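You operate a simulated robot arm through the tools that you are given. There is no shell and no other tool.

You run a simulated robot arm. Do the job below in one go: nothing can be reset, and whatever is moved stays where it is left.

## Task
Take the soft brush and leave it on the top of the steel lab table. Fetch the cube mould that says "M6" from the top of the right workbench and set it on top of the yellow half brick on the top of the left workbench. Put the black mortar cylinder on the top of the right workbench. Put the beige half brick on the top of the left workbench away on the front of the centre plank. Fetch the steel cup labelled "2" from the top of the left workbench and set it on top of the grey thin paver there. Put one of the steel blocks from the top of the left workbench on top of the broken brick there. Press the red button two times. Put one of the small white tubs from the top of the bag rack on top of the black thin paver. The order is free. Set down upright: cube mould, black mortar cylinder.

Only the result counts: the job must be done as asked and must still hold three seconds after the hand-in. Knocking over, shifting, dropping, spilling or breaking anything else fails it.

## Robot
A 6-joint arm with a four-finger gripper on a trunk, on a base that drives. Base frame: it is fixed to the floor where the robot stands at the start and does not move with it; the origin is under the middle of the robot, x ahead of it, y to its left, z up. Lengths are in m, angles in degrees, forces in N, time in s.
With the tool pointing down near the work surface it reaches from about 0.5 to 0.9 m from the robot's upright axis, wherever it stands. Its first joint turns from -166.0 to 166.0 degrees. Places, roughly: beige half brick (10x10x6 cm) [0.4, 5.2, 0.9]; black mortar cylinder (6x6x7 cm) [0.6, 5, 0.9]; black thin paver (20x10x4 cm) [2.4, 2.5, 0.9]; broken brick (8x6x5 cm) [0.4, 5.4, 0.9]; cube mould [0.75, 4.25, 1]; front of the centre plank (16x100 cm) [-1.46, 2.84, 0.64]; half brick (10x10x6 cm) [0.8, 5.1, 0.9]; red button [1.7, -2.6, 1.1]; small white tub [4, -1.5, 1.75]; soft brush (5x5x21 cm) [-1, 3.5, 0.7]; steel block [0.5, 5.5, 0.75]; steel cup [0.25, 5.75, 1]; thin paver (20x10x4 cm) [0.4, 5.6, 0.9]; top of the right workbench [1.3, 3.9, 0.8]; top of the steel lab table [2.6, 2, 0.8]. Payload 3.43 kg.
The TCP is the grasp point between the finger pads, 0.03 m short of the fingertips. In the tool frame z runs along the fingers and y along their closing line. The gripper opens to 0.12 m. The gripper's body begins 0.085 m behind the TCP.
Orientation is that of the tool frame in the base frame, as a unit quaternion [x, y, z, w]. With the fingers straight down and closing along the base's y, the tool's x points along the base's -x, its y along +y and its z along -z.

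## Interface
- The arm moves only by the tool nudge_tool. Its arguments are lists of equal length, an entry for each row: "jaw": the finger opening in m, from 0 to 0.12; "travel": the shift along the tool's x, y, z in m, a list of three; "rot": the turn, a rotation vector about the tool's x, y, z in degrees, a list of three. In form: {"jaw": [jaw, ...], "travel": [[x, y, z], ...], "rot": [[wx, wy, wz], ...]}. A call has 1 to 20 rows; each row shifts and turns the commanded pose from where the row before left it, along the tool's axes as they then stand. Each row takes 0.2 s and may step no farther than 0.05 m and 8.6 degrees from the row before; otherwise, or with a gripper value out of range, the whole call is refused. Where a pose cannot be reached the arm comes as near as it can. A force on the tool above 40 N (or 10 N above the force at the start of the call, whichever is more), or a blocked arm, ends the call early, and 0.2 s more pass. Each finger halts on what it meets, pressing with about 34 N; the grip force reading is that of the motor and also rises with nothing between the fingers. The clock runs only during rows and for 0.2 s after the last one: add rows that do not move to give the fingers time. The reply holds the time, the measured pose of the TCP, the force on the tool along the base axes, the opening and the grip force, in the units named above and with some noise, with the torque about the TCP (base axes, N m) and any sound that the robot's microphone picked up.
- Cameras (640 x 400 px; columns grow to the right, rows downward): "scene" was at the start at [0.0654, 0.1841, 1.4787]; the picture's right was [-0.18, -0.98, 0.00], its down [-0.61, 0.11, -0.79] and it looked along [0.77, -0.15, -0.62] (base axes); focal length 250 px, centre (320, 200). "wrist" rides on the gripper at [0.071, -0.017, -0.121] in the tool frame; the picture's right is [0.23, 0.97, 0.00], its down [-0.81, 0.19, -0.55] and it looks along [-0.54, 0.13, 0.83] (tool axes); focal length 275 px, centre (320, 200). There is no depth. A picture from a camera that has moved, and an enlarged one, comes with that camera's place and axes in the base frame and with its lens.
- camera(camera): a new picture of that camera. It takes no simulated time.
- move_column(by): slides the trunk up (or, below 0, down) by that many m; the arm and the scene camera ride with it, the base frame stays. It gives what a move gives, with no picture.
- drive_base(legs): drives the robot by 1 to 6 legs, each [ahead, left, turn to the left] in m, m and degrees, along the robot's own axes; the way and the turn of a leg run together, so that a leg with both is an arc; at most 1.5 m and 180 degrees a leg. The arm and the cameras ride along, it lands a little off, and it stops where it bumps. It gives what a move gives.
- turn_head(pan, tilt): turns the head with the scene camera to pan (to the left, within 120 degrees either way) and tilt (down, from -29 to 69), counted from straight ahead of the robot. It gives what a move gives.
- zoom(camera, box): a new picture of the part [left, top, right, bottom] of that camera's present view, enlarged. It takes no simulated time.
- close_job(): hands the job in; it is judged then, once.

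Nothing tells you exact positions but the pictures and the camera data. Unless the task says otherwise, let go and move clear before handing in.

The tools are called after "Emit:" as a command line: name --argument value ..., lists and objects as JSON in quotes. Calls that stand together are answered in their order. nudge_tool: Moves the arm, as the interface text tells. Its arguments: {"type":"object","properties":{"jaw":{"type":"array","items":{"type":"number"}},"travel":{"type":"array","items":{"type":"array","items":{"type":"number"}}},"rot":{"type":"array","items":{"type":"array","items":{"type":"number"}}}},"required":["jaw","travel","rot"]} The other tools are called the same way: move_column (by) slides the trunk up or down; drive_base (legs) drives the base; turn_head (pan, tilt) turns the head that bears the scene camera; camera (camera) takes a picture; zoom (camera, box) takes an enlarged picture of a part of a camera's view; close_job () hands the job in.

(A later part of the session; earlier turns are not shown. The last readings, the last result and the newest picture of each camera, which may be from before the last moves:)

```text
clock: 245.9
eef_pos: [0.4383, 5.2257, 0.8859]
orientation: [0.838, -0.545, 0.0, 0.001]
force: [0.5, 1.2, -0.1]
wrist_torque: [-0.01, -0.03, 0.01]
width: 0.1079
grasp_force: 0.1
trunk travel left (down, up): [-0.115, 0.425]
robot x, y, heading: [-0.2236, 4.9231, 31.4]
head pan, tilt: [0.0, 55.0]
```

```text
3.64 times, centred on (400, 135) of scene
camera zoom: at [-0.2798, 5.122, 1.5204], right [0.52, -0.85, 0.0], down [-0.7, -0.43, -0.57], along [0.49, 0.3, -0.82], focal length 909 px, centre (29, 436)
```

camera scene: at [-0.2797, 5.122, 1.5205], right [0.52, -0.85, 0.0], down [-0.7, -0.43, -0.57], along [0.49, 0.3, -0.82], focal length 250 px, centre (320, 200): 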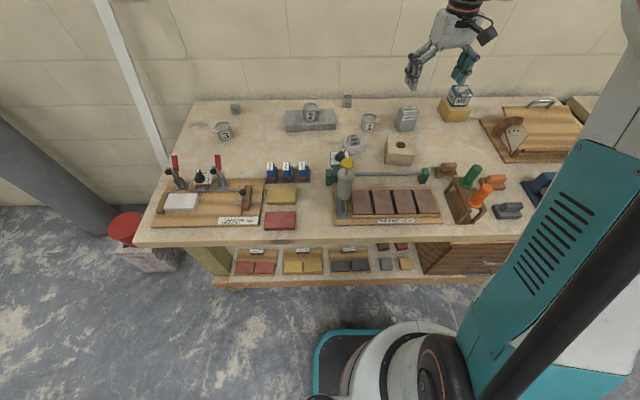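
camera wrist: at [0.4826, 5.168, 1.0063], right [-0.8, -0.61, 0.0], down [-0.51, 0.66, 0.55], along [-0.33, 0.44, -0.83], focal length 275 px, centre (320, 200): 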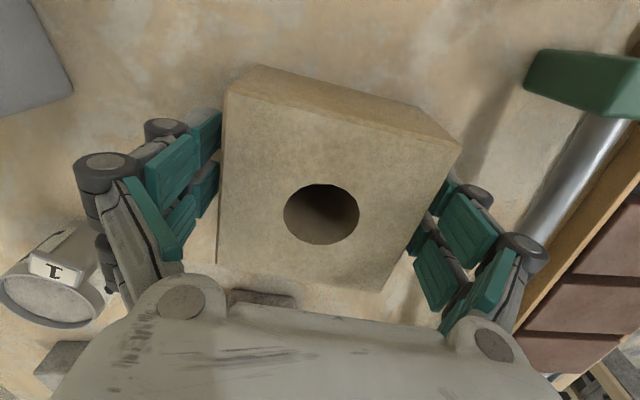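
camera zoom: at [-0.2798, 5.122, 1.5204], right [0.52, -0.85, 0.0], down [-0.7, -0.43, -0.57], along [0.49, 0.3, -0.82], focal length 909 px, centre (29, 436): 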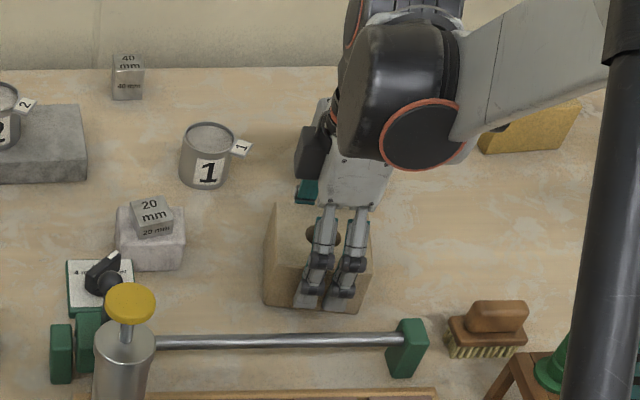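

Emit:
nudge_tool --jaw '[0.1, 0.09, 0.08, 0.07, 0.06, 0.06]' --travel '[[0, 0, 0], [0, 0, 0], [0, 0, 0], [0, 0, 0], [0, 0, 0], [0, 0, 0]]' --rot '[[0, 0, 0], [0, 0, 0], [0, 0, 0], [0, 0, 0], [0, 0, 0], [0, 0, 0]]'

Emit:
nudge_tool --jaw '[0.06, 0.06, 0.06, 0.06]' --travel '[[0, 0, -0.01], [0, 0, -0.02], [0, 0, -0.03], [0, 0, -0.03]]' --rot '[[0, 0, 0], [0, 0, 0], [0, 0, 0], [0, 0, 0]]'

Emit:
camera --camera "wrist"

Emit:
zoom --camera "scene" --box '[300, 60, 480, 190]'

```text
clock: 247.3
eef_pos: [0.4373, 5.2252, 0.8864]
orientation: [0.839, -0.545, 0.0, 0.0]
force: [-0.9, -1.6, 6.9]
wrist_torque: [-0.25, 0.46, -0.19]
width: 0.092
grasp_force: 33.8
trunk travel left (down, up): [-0.115, 0.425]
robot x, y, heading: [-0.22, 4.9282, 31.7]
head pan, tilt: [0.0, 55.0]
```

```text
clock: 248.3
eef_pos: [0.437, 5.2286, 0.9766]
orientation: [0.839, -0.545, 0.0, -0.001]
force: [-0.1, 0.5, -8.3]
wrist_torque: [-0.02, 0.01, 0.01]
width: 0.0915
grasp_force: 34.3
trunk travel left (down, up): [-0.115, 0.425]
robot x, y, heading: [-0.2187, 4.9254, 31.7]
head pan, tilt: [0.0, 55.0]
```

```text
taken
camera wrist: at [0.4814, 5.1703, 1.0974], right [-0.79, -0.61, 0.0], down [-0.51, 0.66, 0.55], along [-0.34, 0.44, -0.83], focal length 275 px, centre (320, 200)
```

wrist: 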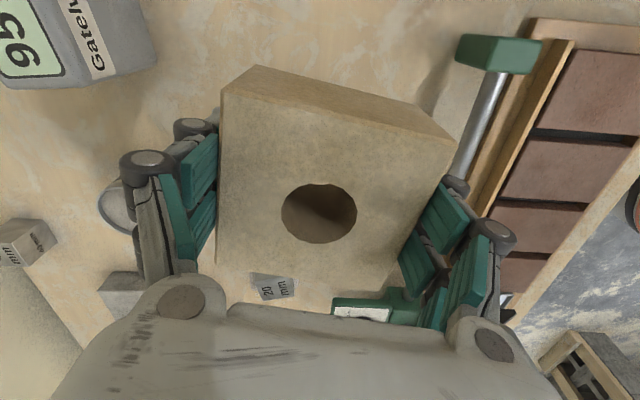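

```text
3.08 times, centred on (390, 125) of scene
camera zoom: at [-0.2794, 5.1222, 1.5204], right [0.52, -0.85, 0.0], down [-0.7, -0.43, -0.57], along [0.49, 0.3, -0.82], focal length 769 px, centre (105, 431)
```

zoom: 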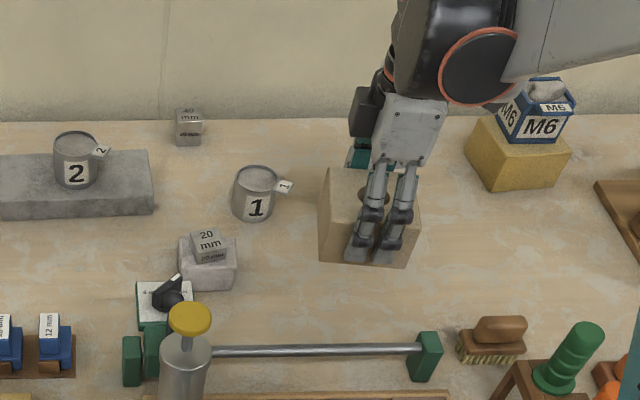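

The beige brick is held (about 0.85 kg). I'll lift it, back away from the bench, turn to face the plank structure's direction and reverse along the aisle, then look.

Emit:
nudge_tool --jaw '[0.06, 0.06, 0.06, 0.06, 0.06]' --travel '[[0, 0, -0.045], [0, 0, -0.045], [0, 0, -0.045], [0, 0, -0.045], [0, 0, 0]]' --rot '[[0, 0, 0], [0, 0, 0], [0, 0, 0], [0, 0, 0], [0, 0, 0]]'

Emit:
drive_base --legs '[[-0.42, 0, 0], [0, 0, 91]]'

Emit:
turn_head --pan 60 --tilt 20

Emit:
camera --camera "scene"

Emit:
turn_head --pan 110 --tilt 20

Emit:
camera --camera "scene"

```text
clock: 249.5
eef_pos: [0.4357, 5.227, 1.1566]
orientation: [0.839, -0.545, -0.001, 0.0]
force: [-0.2, 0.0, -7.6]
wrist_torque: [0.0, -0.02, -0.01]
width: 0.0917
grasp_force: 34.2
trunk travel left (down, up): [-0.115, 0.425]
robot x, y, heading: [-0.2196, 4.9225, 31.7]
head pan, tilt: [0.0, 55.0]
```

```text
clock: 255.9
eef_pos: [-0.8681, 5.3678, 1.1573]
orientation: [0.98, 0.198, 0.0, 0.0]
force: [0.3, -1.0, -8.7]
wrist_torque: [0.01, -0.03, 0.01]
width: 0.0916
grasp_force: 33.6
trunk travel left (down, up): [-0.115, 0.425]
robot x, y, heading: [-0.5743, 4.7059, 120.1]
head pan, tilt: [0.0, 55.0]
```

```text
clock: 257.2
eef_pos: [-0.8673, 5.3669, 1.1564]
orientation: [0.98, 0.198, 0.0, 0.001]
force: [0.6, -0.2, -7.2]
wrist_torque: [0.02, -0.01, -0.01]
width: 0.0918
grasp_force: 34.6
trunk travel left (down, up): [-0.115, 0.425]
robot x, y, heading: [-0.5798, 4.7037, 120.4]
head pan, tilt: [60.0, 20.0]
```

```text
taken
camera scene: at [-0.8334, 4.5871, 1.5725], right [-0.01, 1.0, 0.0], down [0.34, 0.0, -0.94], along [-0.94, -0.01, -0.34], focal length 250 px, centre (320, 200)
```

scene: 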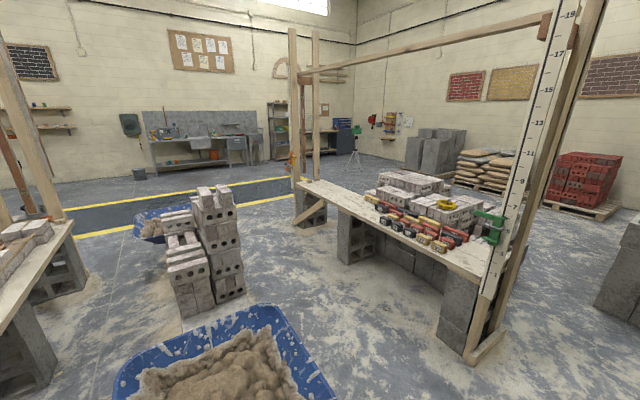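

```text
clock: 258.4
eef_pos: [-0.8678, 5.3664, 1.1566]
orientation: [0.98, 0.199, 0.0, 0.0]
force: [0.2, 0.2, -8.1]
wrist_torque: [0.04, 0.04, -0.02]
width: 0.0917
grasp_force: 33.4
trunk travel left (down, up): [-0.115, 0.425]
robot x, y, heading: [-0.579, 4.7067, 120.5]
head pan, tilt: [110.0, 20.0]
```

```text
taken
camera scene: at [-0.7997, 4.516, 1.5726], right [-0.77, 0.64, 0.0], down [0.22, 0.26, -0.94], along [-0.6, -0.72, -0.34], focal length 250 px, centre (320, 200)
```

scene: 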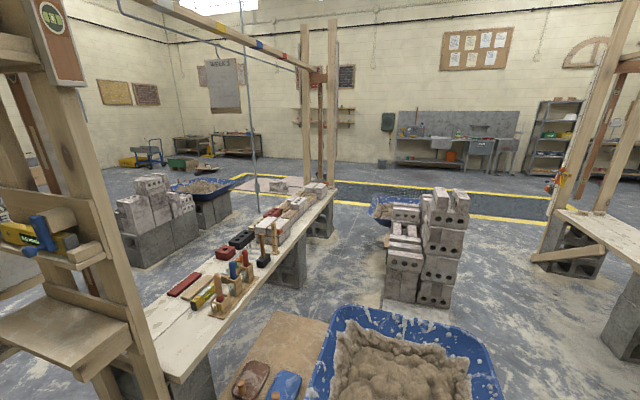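

Emit:
zoom --camera "scene" --box '[140, 170, 350, 330]'

Emit:
zoom --camera "scene" --box '[160, 230, 300, 330]'

```text
2.50 times, centred on (245, 250) of scene
camera zoom: at [-0.7997, 4.516, 1.5726], right [-0.77, 0.64, 0.0], down [0.22, 0.26, -0.94], along [-0.6, -0.72, -0.34], focal length 625 px, centre (508, 75)
```

zoom: 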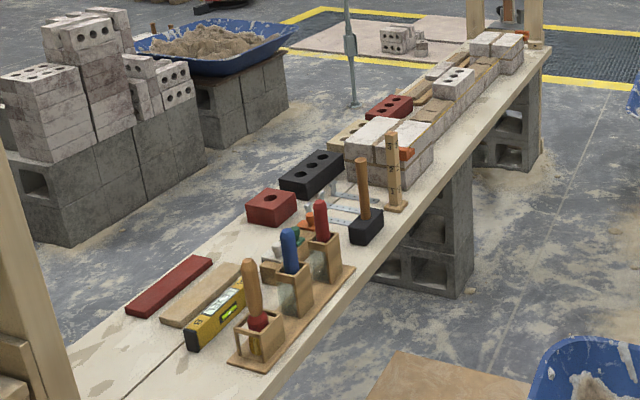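

```text
4.00 times, centred on (230, 280) of scene
camera zoom: at [-0.7997, 4.516, 1.5726], right [-0.77, 0.64, 0.0], down [0.22, 0.26, -0.94], along [-0.6, -0.72, -0.34], focal length 1000 px, centre (680, -120)
```

zoom: 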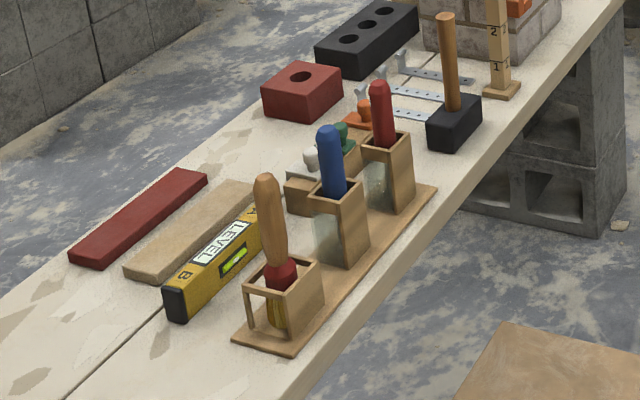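

I can see the soft brush (wooden handle, red ferrule) standing in a holder near (-1.02, 3.50), and the front strip of the centre plank with a free gap between the red half brick and the red slab, around e.g. (-1.11, 3.07). I'll reverse, then slide left to stand in front of that gap.

Emit:
drive_base --legs '[[0, 0, 2.3], [-1.1, 0, 0], [-1.05, 0, 0]]'

Emit:
turn_head --pan 60 --tilt 25

Emit:
camera --camera "scene"

```text
clock: 269.4
eef_pos: [0.2764, 3.567, 1.1567]
orientation: [0.977, 0.212, 0.0, 0.0]
force: [0.1, -0.6, -7.8]
wrist_torque: [0.0, 0.01, 0.04]
width: 0.0918
grasp_force: 34.1
trunk travel left (down, up): [-0.115, 0.425]
robot x, y, heading: [0.5865, 2.9159, 121.9]
head pan, tilt: [110.0, 20.0]
```

```text
clock: 270.5
eef_pos: [0.2762, 3.5677, 1.1562]
orientation: [0.977, 0.212, 0.0, 0.0]
force: [-0.7, -0.1, -7.9]
wrist_torque: [0.02, 0.0, 0.0]
width: 0.0916
grasp_force: 34.0
trunk travel left (down, up): [-0.115, 0.425]
robot x, y, heading: [0.5856, 2.9122, 121.8]
head pan, tilt: [60.0, 25.0]
```

```text
taken
camera scene: at [0.333, 2.7884, 1.5644], right [-0.04, 1.0, 0.0], down [0.42, 0.01, -0.91], along [-0.91, -0.03, -0.42], focal length 250 px, centre (320, 200)
```

scene: 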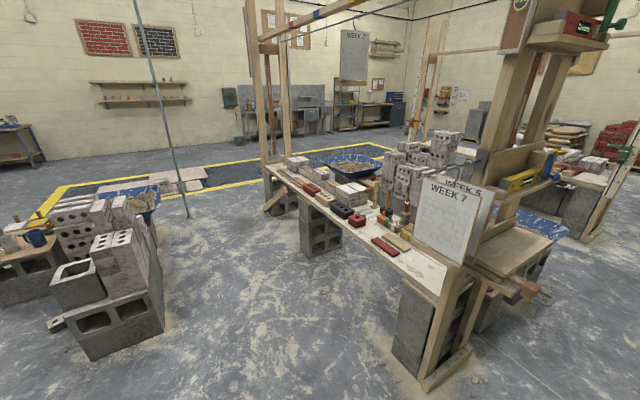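

Emit:
zoom --camera "scene" --box '[250, 150, 460, 300]'

```text
2.67 times, centred on (355, 225) of scene
camera zoom: at [0.333, 2.7884, 1.5644], right [-0.04, 1.0, 0.0], down [0.42, 0.01, -0.91], along [-0.91, -0.03, -0.42], focal length 667 px, centre (227, 133)
```

zoom: 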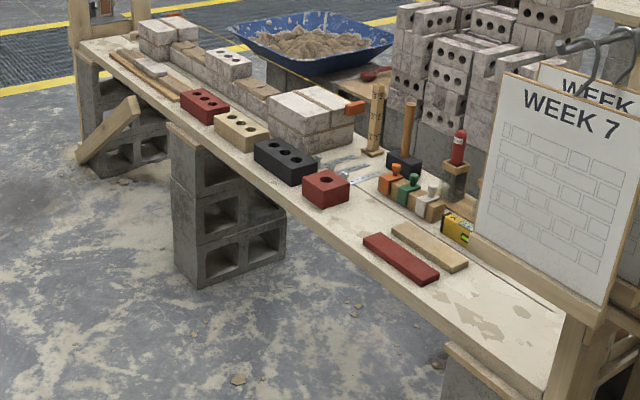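

Emit:
drive_base --legs '[[-0.12, 0, 0.8], [0, 1.42, 0]]'

Emit:
turn_head --pan 0 --tilt 40

Emit:
camera --camera "scene"

```text
clock: 278.4
eef_pos: [-0.8547, 2.6925, 1.156]
orientation: [0.975, 0.221, 0.0, 0.0]
force: [-0.2, -0.3, -6.8]
wrist_torque: [0.0, 0.0, 0.03]
width: 0.0917
grasp_force: 34.6
trunk travel left (down, up): [-0.115, 0.425]
robot x, y, heading: [-0.5348, 2.0434, 123.0]
head pan, tilt: [60.0, 25.0]
```

```text
clock: 279.7
eef_pos: [-0.8547, 2.6919, 1.1566]
orientation: [0.975, 0.22, 0.001, 0.0]
force: [0.9, -0.6, -8.6]
wrist_torque: [0.04, 0.03, 0.01]
width: 0.0918
grasp_force: 33.9
trunk travel left (down, up): [-0.115, 0.425]
robot x, y, heading: [-0.5354, 2.0466, 123.1]
head pan, tilt: [0.0, 40.0]
```

```text
taken
camera scene: at [-0.7377, 1.9907, 1.5411], right [0.84, 0.55, 0.0], down [0.35, -0.54, -0.77], along [-0.42, 0.64, -0.64], focal length 250 px, centre (320, 200)
```

scene: 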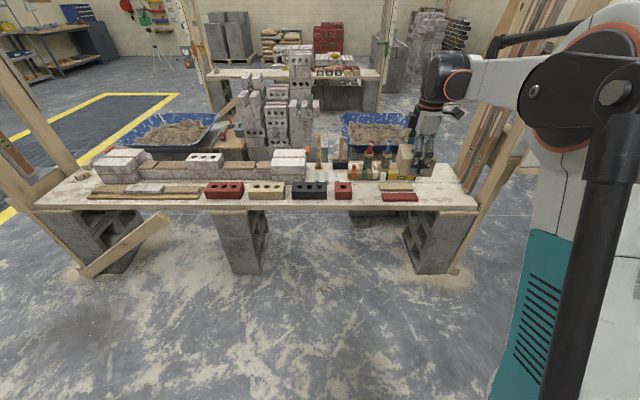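

Emit:
zoom --camera "scene" --box '[180, 130, 480, 230]'

Emit:
zoom --camera "scene" --box '[290, 130, 450, 220]'

```text
2.13 times, centred on (330, 180) of scene
camera zoom: at [-0.7377, 1.9907, 1.5411], right [0.84, 0.55, 0.0], down [0.35, -0.54, -0.77], along [-0.42, 0.64, -0.64], focal length 533 px, centre (299, 243)
```

zoom: 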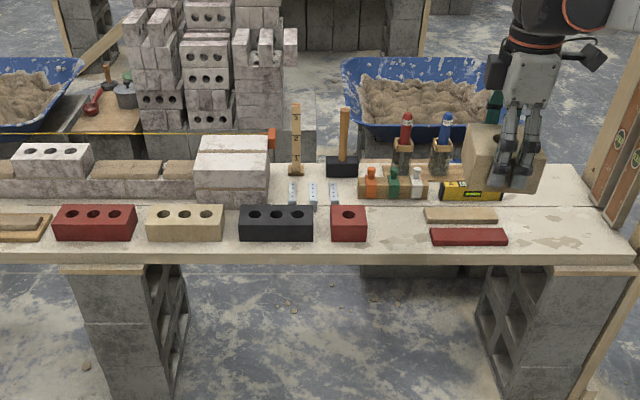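

```text
4.00 times, centred on (370, 175) of scene
camera zoom: at [-0.7377, 1.9907, 1.5411], right [0.84, 0.55, 0.0], down [0.35, -0.54, -0.77], along [-0.42, 0.64, -0.64], focal length 1000 px, centre (120, 300)
```

zoom: 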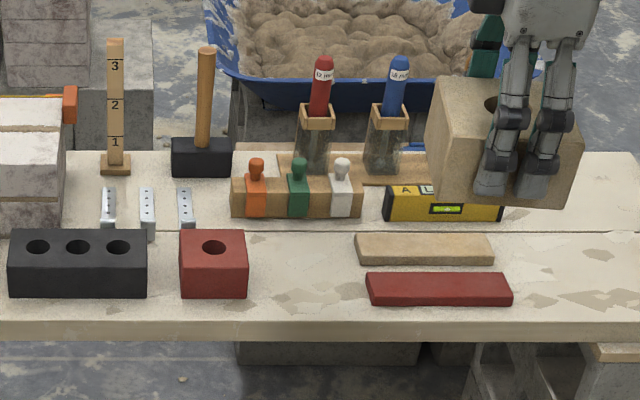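

The gap right of the red half brick on the front plank is free; I aim for about (-1.118, 3.072). I'll drive ahead to bring it under the gripper.

Emit:
drive_base --legs '[[0.44, 0.015, 0]]'

Emit:
turn_head --pan -5 --tilt 55

Emit:
camera --camera "scene"

Emit:
camera --camera "wrist"

```text
clock: 282.4
eef_pos: [-1.1087, 3.0532, 1.1566]
orientation: [0.975, 0.221, -0.001, 0.0]
force: [0.3, -0.9, -7.6]
wrist_torque: [-0.03, -0.02, -0.03]
width: 0.0918
grasp_force: 33.8
trunk travel left (down, up): [-0.115, 0.425]
robot x, y, heading: [-0.7885, 2.404, 123.2]
head pan, tilt: [0.0, 40.0]
```

```text
clock: 283.2
eef_pos: [-1.1076, 3.0535, 1.1554]
orientation: [0.975, 0.221, 0.001, 0.0]
force: [0.9, 0.3, -7.4]
wrist_torque: [0.06, -0.05, -0.04]
width: 0.0919
grasp_force: 33.4
trunk travel left (down, up): [-0.115, 0.425]
robot x, y, heading: [-0.7911, 2.4037, 123.1]
head pan, tilt: [-5.0, 55.0]
```

```text
taken
camera scene: at [-0.9787, 2.344, 1.5205], right [0.88, 0.47, 0.0], down [0.39, -0.72, -0.57], along [-0.27, 0.51, -0.82], focal length 250 px, centre (320, 200)
```

scene: 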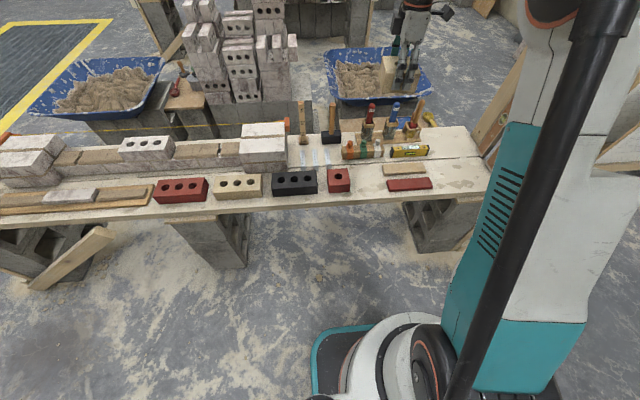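

```text
taken
camera wrist: at [-1.0506, 3.0994, 1.2767], right [0.63, -0.78, 0.0], down [-0.65, -0.52, 0.55], along [-0.43, -0.35, -0.83], focal length 275 px, centre (320, 200)
```

wrist: 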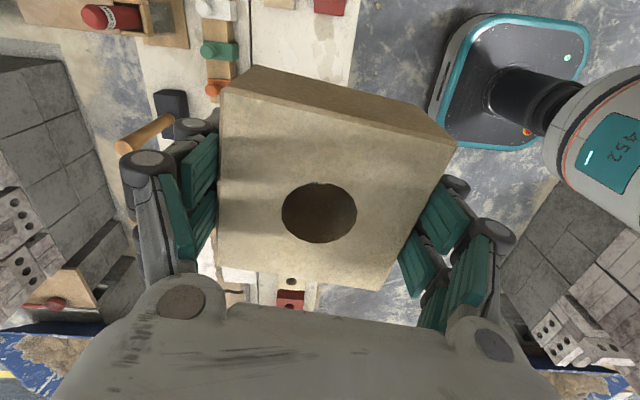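

Emit:
zoom --camera "scene" --box '[280, 110, 480, 220]'

```text
3.20 times, centred on (380, 165) of scene
camera zoom: at [-0.9787, 2.344, 1.5205], right [0.88, 0.47, 0.0], down [0.39, -0.72, -0.57], along [-0.27, 0.51, -0.82], focal length 800 px, centre (128, 312)
```

zoom: 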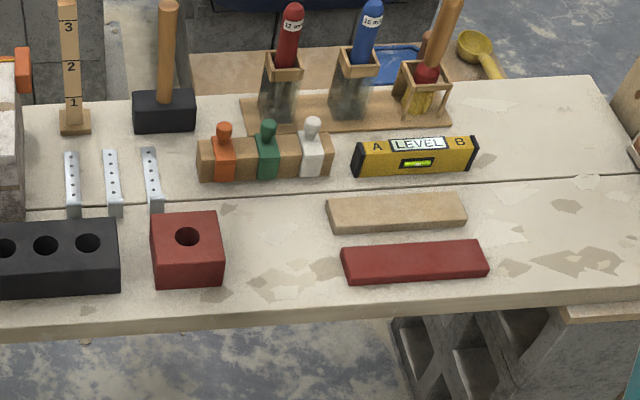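

Emit:
move_column --by -0.11

Emit:
nudge_tool --jaw '[0.06, 0.06, 0.06, 0.06, 0.06, 0.06]' --travel '[[-0.0086, -0.02, 0], [0, 0, 0.045], [0, 0, 0.045], [0, 0, 0.045], [0, 0, 0.045], [0, 0, 0.045]]' --rot '[[0, 0, -7.4], [0, 0, 0], [0, 0, 0], [0, 0, 0], [0, 0, 0], [0, 0, 0]]'

Emit:
camera --camera "wrist"

Emit:
camera --camera "scene"

```text
clock: 284.6
eef_pos: [-1.1086, 3.0539, 1.0456]
orientation: [0.975, 0.221, 0.001, 0.0]
force: [0.7, 0.0, -8.1]
wrist_torque: [-0.01, -0.02, 0.0]
width: 0.0918
grasp_force: 33.8
trunk travel left (down, up): [-0.005, 0.535]
robot x, y, heading: [-0.7868, 2.4068, 123.1]
head pan, tilt: [-5.0, 55.0]
```

```text
clock: 286.0
eef_pos: [-1.1249, 3.0681, 0.8175]
orientation: [0.959, 0.284, 0.002, -0.001]
force: [0.8, 0.4, -6.5]
wrist_torque: [0.05, 0.01, 0.02]
width: 0.0919
grasp_force: 33.9
trunk travel left (down, up): [-0.005, 0.535]
robot x, y, heading: [-0.7888, 2.4066, 123.1]
head pan, tilt: [-5.0, 55.0]
```

```text
taken
camera wrist: at [-1.0736, 3.1212, 0.9383], right [0.72, -0.69, 0.0], down [-0.58, -0.6, 0.55], along [-0.38, -0.4, -0.83], focal length 275 px, centre (320, 200)
```

wrist: 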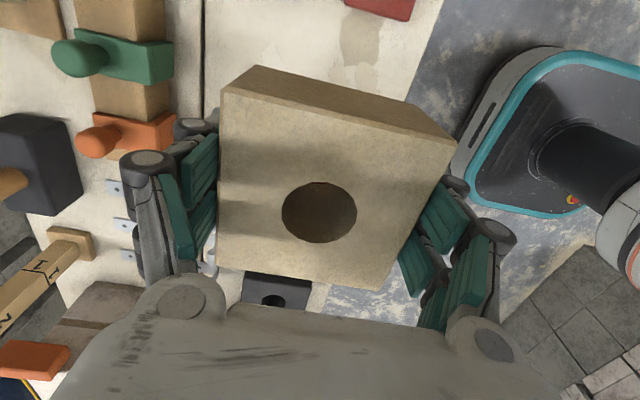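

```text
taken
camera scene: at [-0.9787, 2.3439, 1.4104], right [0.88, 0.47, 0.0], down [0.39, -0.72, -0.57], along [-0.27, 0.51, -0.82], focal length 250 px, centre (320, 200)
```

scene: 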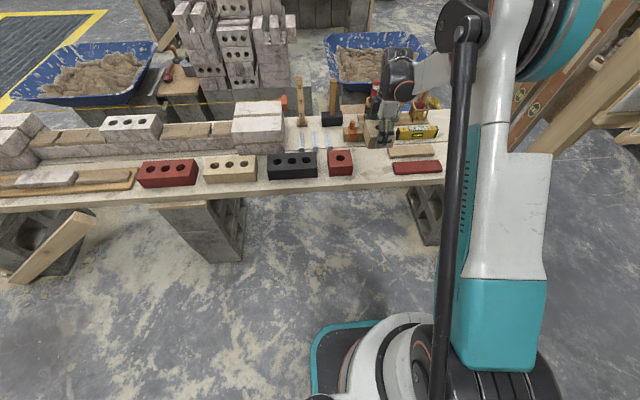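

Emit:
nudge_tool --jaw '[0.06, 0.06, 0.06]' --travel '[[0, 0, 0.04], [0, 0, 0.035], [0, 0, 0.025]]' --rot '[[0, 0, 0], [0, 0, 0], [0, 0, 0]]'

Emit:
camera --camera "wrist"

Emit:
zoom --camera "scene" --box '[290, 50, 470, 200]'

```text
clock: 286.8
eef_pos: [-1.1233, 3.0675, 0.7234]
orientation: [0.959, 0.283, -0.001, 0.0]
force: [-0.2, 0.2, -7.1]
wrist_torque: [0.01, -0.01, 0.03]
width: 0.0917
grasp_force: 34.0
trunk travel left (down, up): [-0.005, 0.535]
robot x, y, heading: [-0.7877, 2.4039, 122.9]
head pan, tilt: [-5.0, 55.0]
```

```text
taken
camera wrist: at [-1.072, 3.1206, 0.8425], right [0.72, -0.69, 0.0], down [-0.58, -0.6, 0.55], along [-0.38, -0.4, -0.83], focal length 275 px, centre (320, 200)
```

wrist: 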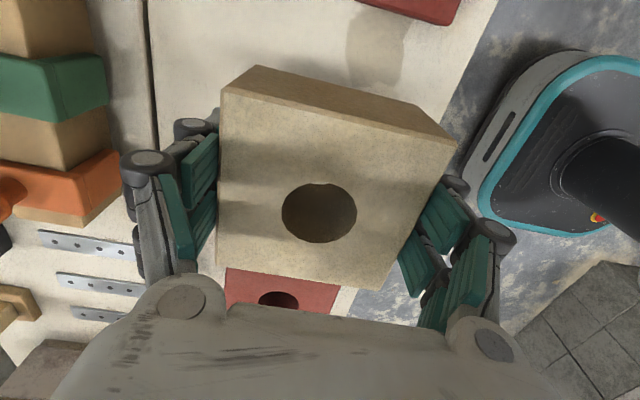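

```text
2.67 times, centred on (380, 125) of scene
camera zoom: at [-0.9787, 2.344, 1.4104], right [0.88, 0.47, 0.0], down [0.39, -0.72, -0.57], along [-0.27, 0.51, -0.82], focal length 667 px, centre (160, 400)
```

zoom: 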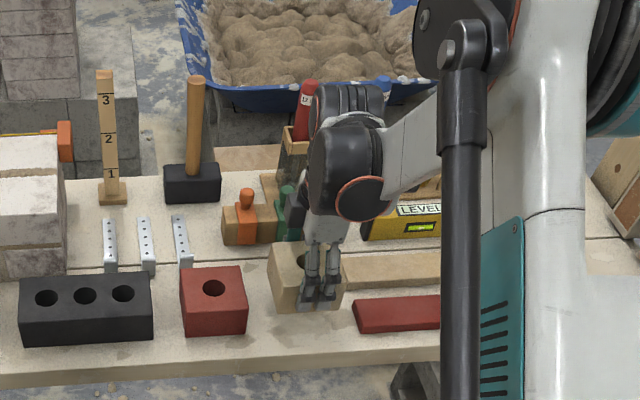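

Emit:
nudge_tool --jaw '[0.06, 0.06]' --travel '[[0, 0, 0.018], [0, 0, 0.015]]' --rot '[[0, 0, 0], [0, 0, 0]]'

Emit:
nudge_tool --jaw '[0.06, 0.06]' --travel '[[0, 0, 0.003], [0, 0, 0.002]]' --rot '[[0, 0, 0], [0, 0, 0]]'

Emit:
nudge_tool --jaw '[0.06, 0.06]' --travel '[[0, 0, 0.003], [0, 0, 0.001]]' --rot '[[0, 0, 0], [0, 0, 0]]'

```text
clock: 287.4
eef_pos: [-1.1227, 3.0677, 0.6881]
orientation: [0.959, 0.283, 0.001, 0.0]
force: [-0.4, 0.0, -8.1]
wrist_torque: [0.05, -0.02, 0.0]
width: 0.0917
grasp_force: 34.4
trunk travel left (down, up): [-0.005, 0.535]
robot x, y, heading: [-0.7858, 2.4041, 123.1]
head pan, tilt: [-5.0, 55.0]
```

```text
clock: 288.0
eef_pos: [-1.1239, 3.0675, 0.6833]
orientation: [0.959, 0.282, -0.001, 0.0]
force: [0.1, 0.3, -8.2]
wrist_torque: [-0.01, 0.01, -0.01]
width: 0.0918
grasp_force: 33.8
trunk travel left (down, up): [-0.005, 0.535]
robot x, y, heading: [-0.7845, 2.4044, 123.0]
head pan, tilt: [-5.0, 55.0]
```

```text
clock: 288.6
eef_pos: [-1.1236, 3.0675, 0.6785]
orientation: [0.959, 0.283, -0.001, 0.0]
force: [-0.7, -0.4, -8.0]
wrist_torque: [0.04, 0.0, -0.01]
width: 0.0918
grasp_force: 33.7
trunk travel left (down, up): [-0.005, 0.535]
robot x, y, heading: [-0.7868, 2.4035, 123.5]
head pan, tilt: [-5.0, 55.0]
```

Emit:
zoom --camera "scene" --box '[330, 110, 420, 190]'

Emit:
camera --camera "wrist"

```text
5.00 times, centred on (375, 150) of scene
camera zoom: at [-0.9787, 2.344, 1.4104], right [0.88, 0.47, 0.0], down [0.39, -0.72, -0.57], along [-0.27, 0.51, -0.82], focal length 1250 px, centre (45, 450)
```

zoom: 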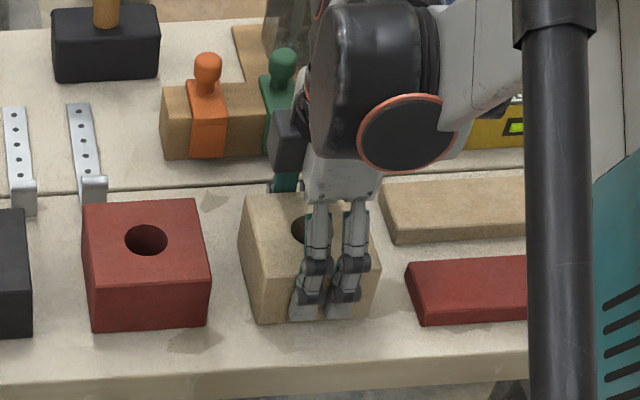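

```text
taken
camera wrist: at [-1.0733, 3.1212, 0.7997], right [0.72, -0.69, 0.0], down [-0.58, -0.6, 0.55], along [-0.38, -0.4, -0.83], focal length 275 px, centre (320, 200)
```

wrist: 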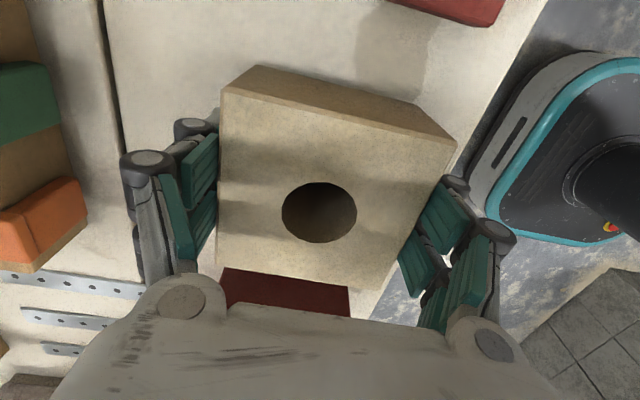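

Emit:
nudge_tool --jaw '[0.06, 0.06]' --travel '[[0, 0, 0.002], [0, 0, 0.001]]' --rot '[[0, 0, 0], [0, 0, 0]]'

Emit:
nudge_tool --jaw '[0.06, 0.06]' --travel '[[0, 0, 0.002], [0, 0, 0.001]]' --rot '[[0, 0, 0], [0, 0, 0]]'

Emit:
nudge_tool --jaw '[0.06, 0.06]' --travel '[[0, 0, 0.002], [0, 0, 0.001]]' --rot '[[0, 0, 0], [0, 0, 0]]'

```text
clock: 289.2
eef_pos: [-1.1248, 3.067, 0.6766]
orientation: [0.959, 0.283, 0.0, -0.001]
force: [0.1, 1.4, -3.5]
wrist_torque: [0.04, 0.25, -0.1]
width: 0.0918
grasp_force: 33.6
trunk travel left (down, up): [-0.005, 0.535]
robot x, y, heading: [-0.7867, 2.4012, 123.4]
head pan, tilt: [-5.0, 55.0]
```

```text
clock: 289.8
eef_pos: [-1.1245, 3.0663, 0.6749]
orientation: [0.959, 0.284, 0.0, -0.001]
force: [-3.4, 11.6, 20.5]
wrist_torque: [0.37, 0.22, -0.15]
width: 0.092
grasp_force: 34.0
trunk travel left (down, up): [-0.005, 0.535]
robot x, y, heading: [-0.7856, 2.4054, 123.1]
head pan, tilt: [-5.0, 55.0]
```

```text
clock: 290.4
eef_pos: [-1.1242, 3.0665, 0.6706]
orientation: [0.959, 0.284, 0.0, -0.001]
force: [-2.4, 6.4, 20.0]
wrist_torque: [0.18, 0.08, -0.02]
width: 0.092
grasp_force: 33.8
trunk travel left (down, up): [-0.005, 0.535]
robot x, y, heading: [-0.787, 2.407, 123.1]
head pan, tilt: [-5.0, 55.0]
```

The brick is down on the plank. I'll ease off, open and lift straight up.

Emit:
nudge_tool --jaw '[0.06, 0.094, 0.1, 0.106, 0.106]' --travel '[[0, 0, -0.003], [0, 0, 0], [0, 0, 0], [0, 0, 0], [0, 0, 0]]' --rot '[[0, 0, 0], [0, 0, 0], [0, 0, 0], [0, 0, 0], [0, 0, 0]]'

Emit:
nudge_tool --jaw '[0.106, 0.106, 0.106, 0.106, 0.106, 0.106]' --travel '[[0, 0, -0.01], [0, 0, -0.03], [0, 0, -0.045], [0, 0, -0.045], [0, 0, -0.045], [0, 0, -0.045]]' --rot '[[0, 0, 0], [0, 0, 0], [0, 0, 0], [0, 0, 0], [0, 0, 0], [0, 0, 0]]'

Emit:
camera --camera "wrist"

Emit:
zoom --camera "scene" --box '[290, 90, 470, 200]'

```text
clock: 291.6
eef_pos: [-1.1244, 3.0679, 0.6742]
orientation: [0.959, 0.283, 0.0, 0.001]
force: [-0.3, 0.5, 0.4]
wrist_torque: [-0.03, -0.01, 0.01]
width: 0.1059
grasp_force: 0.1
trunk travel left (down, up): [-0.005, 0.535]
robot x, y, heading: [-0.7874, 2.4103, 123.0]
head pan, tilt: [-5.0, 55.0]
```

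```text
clock: 293.0
eef_pos: [-1.121, 3.0669, 0.8926]
orientation: [0.959, 0.283, 0.001, 0.001]
force: [-1.0, 0.8, -0.3]
wrist_torque: [-0.01, 0.03, -0.02]
width: 0.1062
grasp_force: 0.3
trunk travel left (down, up): [-0.005, 0.535]
robot x, y, heading: [-0.7873, 2.3999, 122.7]
head pan, tilt: [-5.0, 55.0]
```

```text
taken
camera wrist: at [-1.0696, 3.1198, 1.0129], right [0.72, -0.69, 0.0], down [-0.58, -0.6, 0.55], along [-0.38, -0.4, -0.83], focal length 275 px, centre (320, 200)
```

wrist: 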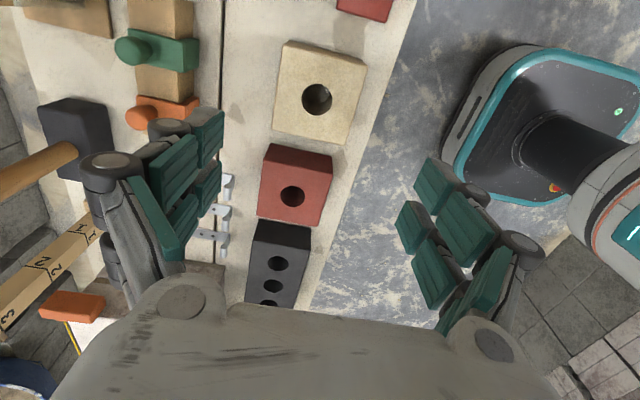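

```text
3.56 times, centred on (380, 145) of scene
camera zoom: at [-0.9784, 2.3434, 1.4104], right [0.88, 0.47, 0.0], down [0.39, -0.72, -0.57], along [-0.27, 0.51, -0.82], focal length 889 px, centre (107, 396)
```

zoom: 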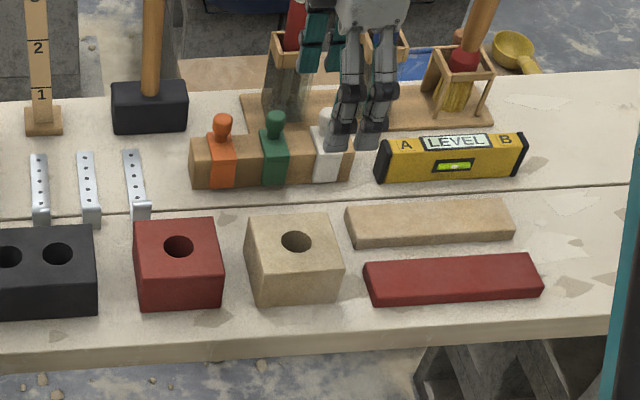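

The brick is placed. Now I raise the arm and look at the soft brush and the space to the right for repositioning.

Emit:
nudge_tool --jaw '[0.1, 0.1, 0.1, 0.1, 0.1]' --travel '[[0, 0, -0.045], [0, 0, -0.045], [0, 0, -0.045], [0, 0, -0.045], [0, 0, -0.045]]' --rot '[[0, 0, 0], [0, 0, 0], [0, 0, 0], [0, 0, 0], [0, 0, 0]]'

Emit:
turn_head --pan -35 --tilt 40

Emit:
camera --camera "scene"

Emit:
turn_head --pan -5 --tilt 40

Emit:
camera --camera "scene"

Emit:
zoom --camera "scene" --box '[380, 120, 500, 220]'

```text
clock: 294.2
eef_pos: [-1.1253, 3.0661, 1.1203]
orientation: [0.959, 0.284, 0.001, 0.0]
force: [-0.4, 0.0, -0.4]
wrist_torque: [0.01, 0.01, -0.01]
width: 0.1001
grasp_force: 0.8
trunk travel left (down, up): [-0.005, 0.535]
robot x, y, heading: [-0.7909, 2.4058, 123.3]
head pan, tilt: [-5.0, 55.0]
```

```text
clock: 295.1
eef_pos: [-1.1245, 3.0646, 1.1194]
orientation: [0.959, 0.284, 0.001, 0.0]
force: [-0.3, -0.8, 0.1]
wrist_torque: [0.0, 0.02, -0.02]
width: 0.1
grasp_force: 0.1
trunk travel left (down, up): [-0.005, 0.535]
robot x, y, heading: [-0.7887, 2.4075, 123.1]
head pan, tilt: [-35.0, 40.0]
```

```text
taken
camera scene: at [-0.9417, 2.3647, 1.4311], right [1.0, -0.03, 0.0], down [-0.02, -0.64, -0.77], along [0.03, 0.77, -0.64], focal length 250 px, centre (320, 200)
```

scene: 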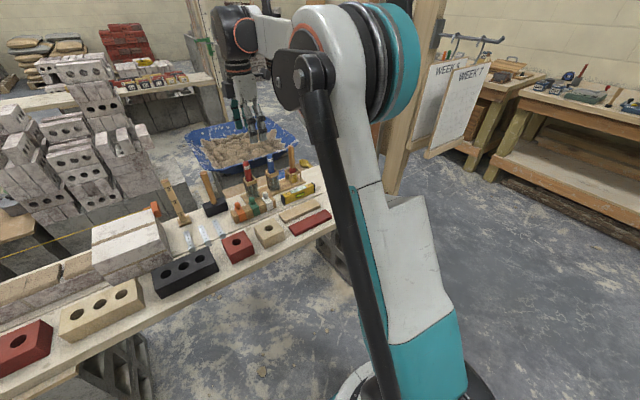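

```text
clock: 296.1
eef_pos: [-1.1252, 3.0648, 1.1192]
orientation: [0.959, 0.283, 0.001, 0.001]
force: [-0.9, 0.6, -0.3]
wrist_torque: [0.01, 0.03, 0.02]
width: 0.1001
grasp_force: 0.0
trunk travel left (down, up): [-0.005, 0.535]
robot x, y, heading: [-0.7851, 2.4068, 123.2]
head pan, tilt: [-5.0, 40.0]
```

```text
taken
camera scene: at [-0.9844, 2.3548, 1.4311], right [0.88, 0.47, 0.0], down [0.3, -0.57, -0.77], along [-0.36, 0.68, -0.64], focal length 250 px, centre (320, 200)
```

scene: 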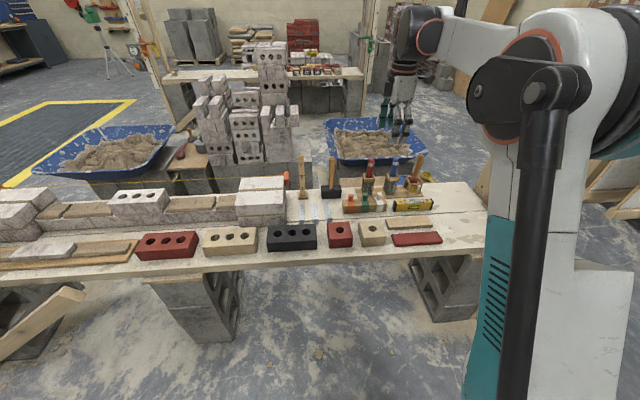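

```text
4.00 times, centred on (440, 170) of scene
camera zoom: at [-0.9844, 2.3548, 1.4311], right [0.88, 0.47, 0.0], down [0.3, -0.57, -0.77], along [-0.36, 0.68, -0.64], focal length 1000 px, centre (-160, 320)
```

zoom: 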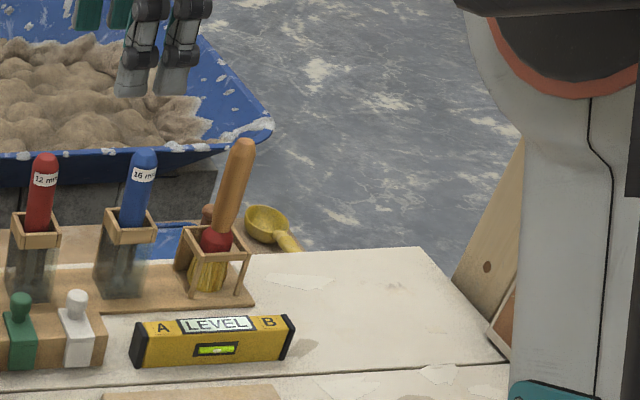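

The brush's handle top is near (-1.053, 3.435, 0.845). I'll grip it with a nearly horizontal tool from the front so that it can be laid flat later. First I reposition the base diagonally to keep the elbow clear of the post.

Emit:
drive_base --legs '[[0.22, 0.115, 0], [0, 0, -25]]'

Emit:
nudge_tool --jaw '[0.07, 0.07, 0.07, 0.07, 0.07, 0.07, 0.07, 0.07, 0.07, 0.07, 0.07]' --travel '[[0, 0, 0], [0, 0, 0], [0, 0, 0], [0, 0, 0], [0, 0, 0], [0, 0, 0], [0, 0, 0], [0, 0, 0], [0, 0, 0], [0, 0, 0], [0, 0, 0]]' --rot '[[0, 0, 8.16], [0, 0, 8.16], [0, 0, 8.16], [0, 0, 8.16], [0, 0, 8.16], [0, 0, 8.16], [0, 0, 8.16], [0, 0, 8.16], [0, 0, 8.16], [0, 0, 8.16], [0, 0, 8.16]]'

Emit:
turn_head --pan -10 --tilt 45

Emit:
camera --camera "scene"

Emit:
camera --camera "wrist"

```text
clock: 299.2
eef_pos: [-1.0203, 3.2659, 1.1206]
orientation: [0.998, 0.063, 0.001, 0.0]
force: [-0.4, -0.5, 0.4]
wrist_torque: [0.02, 0.01, 0.0]
width: 0.1002
grasp_force: 0.0
trunk travel left (down, up): [-0.005, 0.535]
robot x, y, heading: [-1.0017, 2.5276, 97.6]
head pan, tilt: [-5.0, 40.0]
```

```text
clock: 301.6
eef_pos: [-1.0216, 3.2668, 1.1187]
orientation: [0.751, -0.66, 0.0, -0.001]
force: [-0.6, -0.3, 0.0]
wrist_torque: [0.01, 0.03, 0.01]
width: 0.0701
grasp_force: 0.0
trunk travel left (down, up): [-0.005, 0.535]
robot x, y, heading: [-1.0048, 2.532, 97.3]
head pan, tilt: [-5.0, 40.0]
```

```text
clock: 302.3
eef_pos: [-1.0212, 3.2671, 1.1196]
orientation: [0.752, -0.659, 0.001, 0.0]
force: [-0.1, 0.2, 0.0]
wrist_torque: [0.01, 0.01, -0.02]
width: 0.0699
grasp_force: 0.0
trunk travel left (down, up): [-0.005, 0.535]
robot x, y, heading: [-1.0021, 2.5243, 97.7]
head pan, tilt: [-10.0, 45.0]
```

```text
taken
camera scene: at [-1.1956, 2.5618, 1.4239], right [1.0, -0.05, 0.0], down [-0.03, -0.71, -0.71], along [0.03, 0.71, -0.71], focal length 250 px, centre (320, 200)
```

scene: 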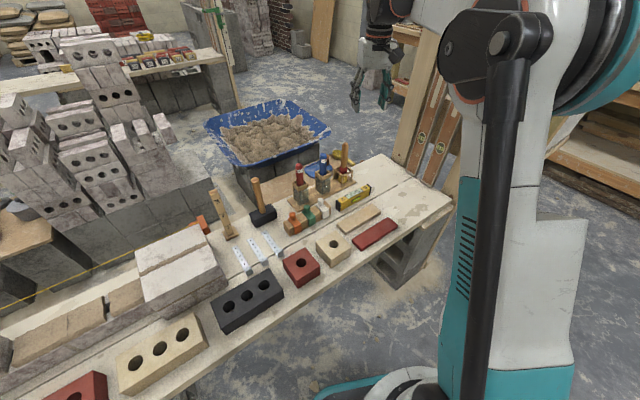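

```text
taken
camera wrist: at [-0.9946, 3.1981, 1.2399], right [-0.93, -0.36, 0.0], down [-0.3, 0.78, 0.55], along [-0.2, 0.52, -0.83], focal length 275 px, centre (320, 200)
```

wrist: 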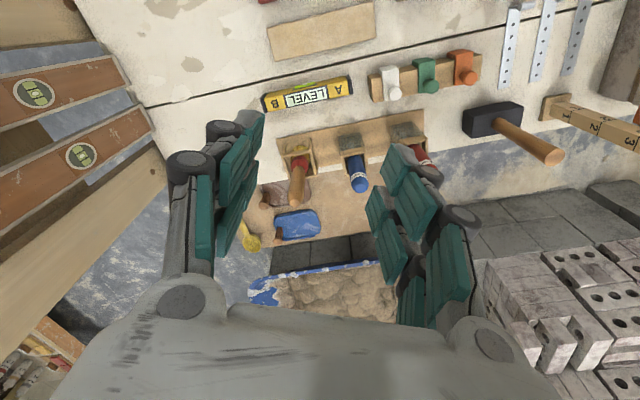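

Emit:
zoom --camera "wrist" --box '[250, 110, 400, 230]'

Emit:
zoom --camera "scene" --box '[270, 120, 400, 220]'

```text
3.33 times, centred on (325, 170) of wrist
camera zoom: at [-0.9946, 3.1981, 1.2399], right [-0.93, -0.36, 0.0], down [-0.3, 0.78, 0.55], along [-0.2, 0.52, -0.83], focal length 918 px, centre (303, 300)
```

zoom: 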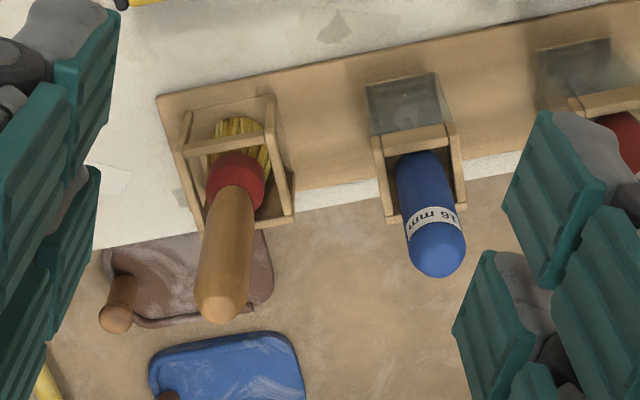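

```text
4.00 times, centred on (335, 170) of scene
camera zoom: at [-1.1956, 2.5618, 1.4239], right [1.0, -0.05, 0.0], down [-0.03, -0.71, -0.71], along [0.03, 0.71, -0.71], focal length 1000 px, centre (260, 320)
```

zoom: 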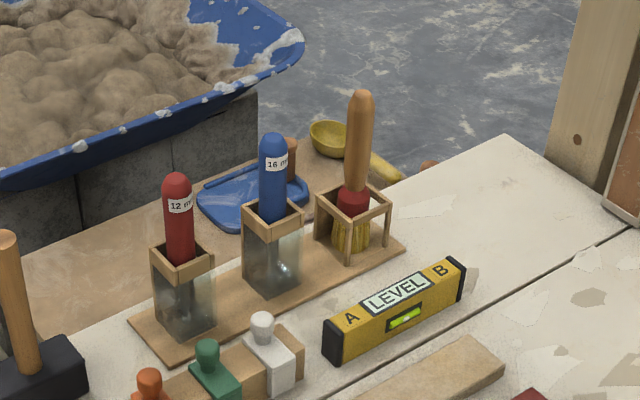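

Triangulating again gives the brush vertical at (-1.0505, 3.4635), handle top z≈0.843. I'll move 0.07 m closer and tilt the tool to about 75° from vertical.

Emit:
drive_base --legs '[[0.07, 0, 0]]'

Emit:
nudge_tool --jaw '[0.07, 0.07, 0.07, 0.07, 0.07, 0.07, 0.07, 0.07, 0.07]' --travel '[[0, 0, 0], [0, 0, 0], [0, 0, 0], [0, 0, 0], [0, 0, 0], [0, 0, 0], [0, 0, 0], [0, 0, 0], [0, 0, 0]]' --rot '[[0, -8.34, 0], [0, -8.34, 0], [0, -8.34, 0], [0, -8.34, 0], [0, -8.34, 0], [0, -8.34, 0], [0, -8.34, 0], [0, -8.34, 0], [0, -8.34, 0]]'

Emit:
camera --camera "scene"

Emit:
camera --camera "wrist"

```text
clock: 303.3
eef_pos: [-1.0286, 3.3389, 1.119]
orientation: [0.751, -0.66, -0.001, -0.001]
force: [0.0, -0.8, -0.3]
wrist_torque: [0.0, 0.01, -0.02]
width: 0.0698
grasp_force: 0.1
trunk travel left (down, up): [-0.005, 0.535]
robot x, y, heading: [-1.0151, 2.5951, 97.3]
head pan, tilt: [-10.0, 45.0]
```

```text
clock: 305.3
eef_pos: [-1.0295, 3.3376, 1.1192]
orientation: [0.595, -0.523, -0.458, -0.403]
force: [0.3, -0.5, 0.9]
wrist_torque: [-0.03, 0.04, 0.01]
width: 0.0699
grasp_force: 0.1
trunk travel left (down, up): [-0.005, 0.535]
robot x, y, heading: [-1.0139, 2.5958, 97.0]
head pan, tilt: [-10.0, 45.0]
```

```text
taken
camera scene: at [-1.2048, 2.6339, 1.4239], right [1.0, -0.05, 0.0], down [-0.03, -0.71, -0.71], along [0.03, 0.71, -0.71], focal length 250 px, centre (320, 200)
```

scene: 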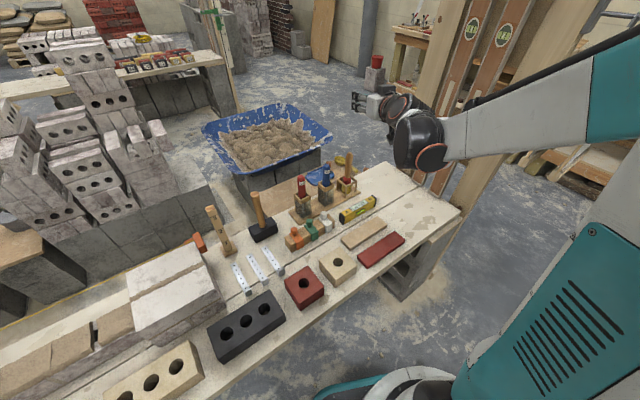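

```text
taken
camera wrist: at [-0.9945, 3.2072, 1.0808], right [-0.96, -0.18, -0.22], down [-0.15, -0.35, 0.92], along [-0.25, 0.92, 0.31], focal length 275 px, centre (320, 200)
```

wrist: 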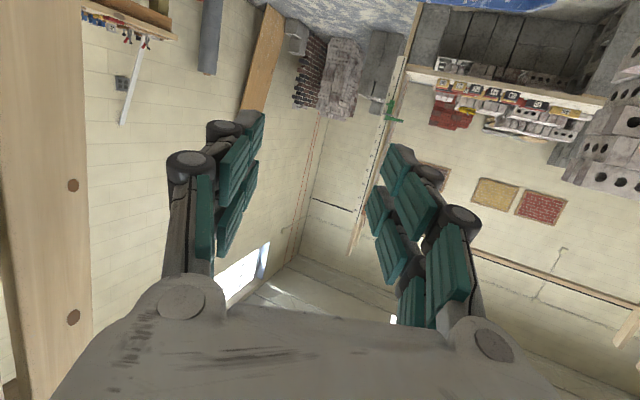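

Emit:
nudge_tool --jaw '[0.07, 0.07, 0.07]' --travel '[[0.0435, 0, 0.01165], [0.0435, 0, 0.01165], [0.0435, 0, 0.01165]]' --rot '[[0, 0, 0], [0, 0, 0], [0, 0, 0]]'

Emit:
camera --camera "scene"

Emit:
camera --camera "wrist"

```text
clock: 306.1
eef_pos: [-1.03, 3.3401, 0.9879]
orientation: [0.595, -0.523, -0.457, -0.403]
force: [-0.4, -0.6, 0.2]
wrist_torque: [0.01, 0.01, 0.0]
width: 0.0699
grasp_force: 0.1
trunk travel left (down, up): [-0.005, 0.535]
robot x, y, heading: [-1.0117, 2.6, 97.3]
head pan, tilt: [-10.0, 45.0]
```

```text
taken
camera scene: at [-1.2048, 2.634, 1.4238], right [1.0, -0.05, 0.0], down [-0.03, -0.71, -0.71], along [0.03, 0.71, -0.71], focal length 250 px, centre (320, 200)
```

scene: 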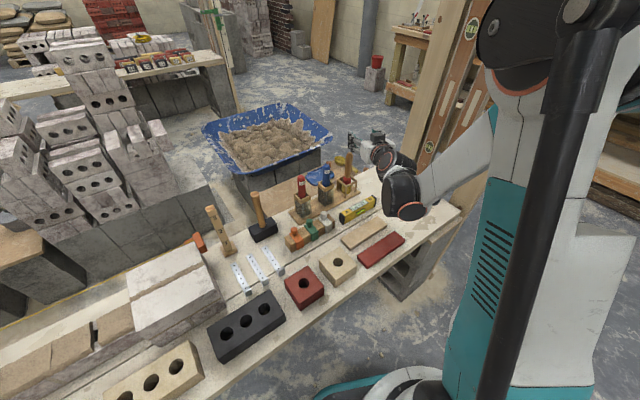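

```text
taken
camera wrist: at [-0.9944, 3.2094, 0.949], right [-0.96, -0.18, -0.22], down [-0.15, -0.35, 0.93], along [-0.25, 0.92, 0.31], focal length 275 px, centre (320, 200)
```

wrist: 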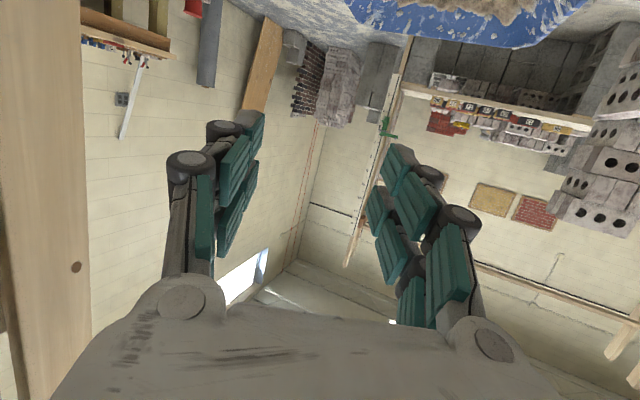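

Emit:
zoom --camera "scene" --box '[280, 110, 480, 235]'

```text
3.20 times, centred on (380, 172) of scene
camera zoom: at [-1.2048, 2.634, 1.4238], right [1.0, -0.05, 0.0], down [-0.03, -0.71, -0.71], along [0.03, 0.71, -0.71], focal length 800 px, centre (128, 288)
```

zoom: 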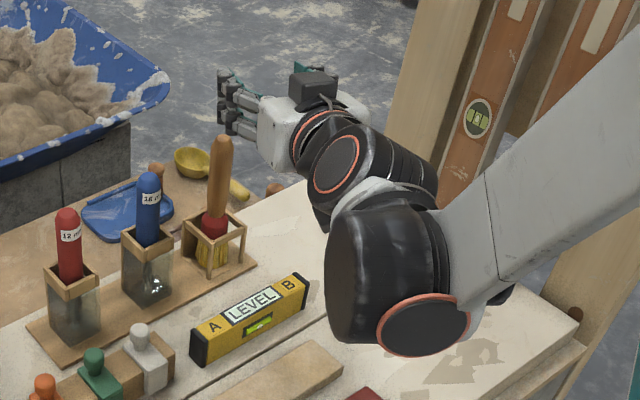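

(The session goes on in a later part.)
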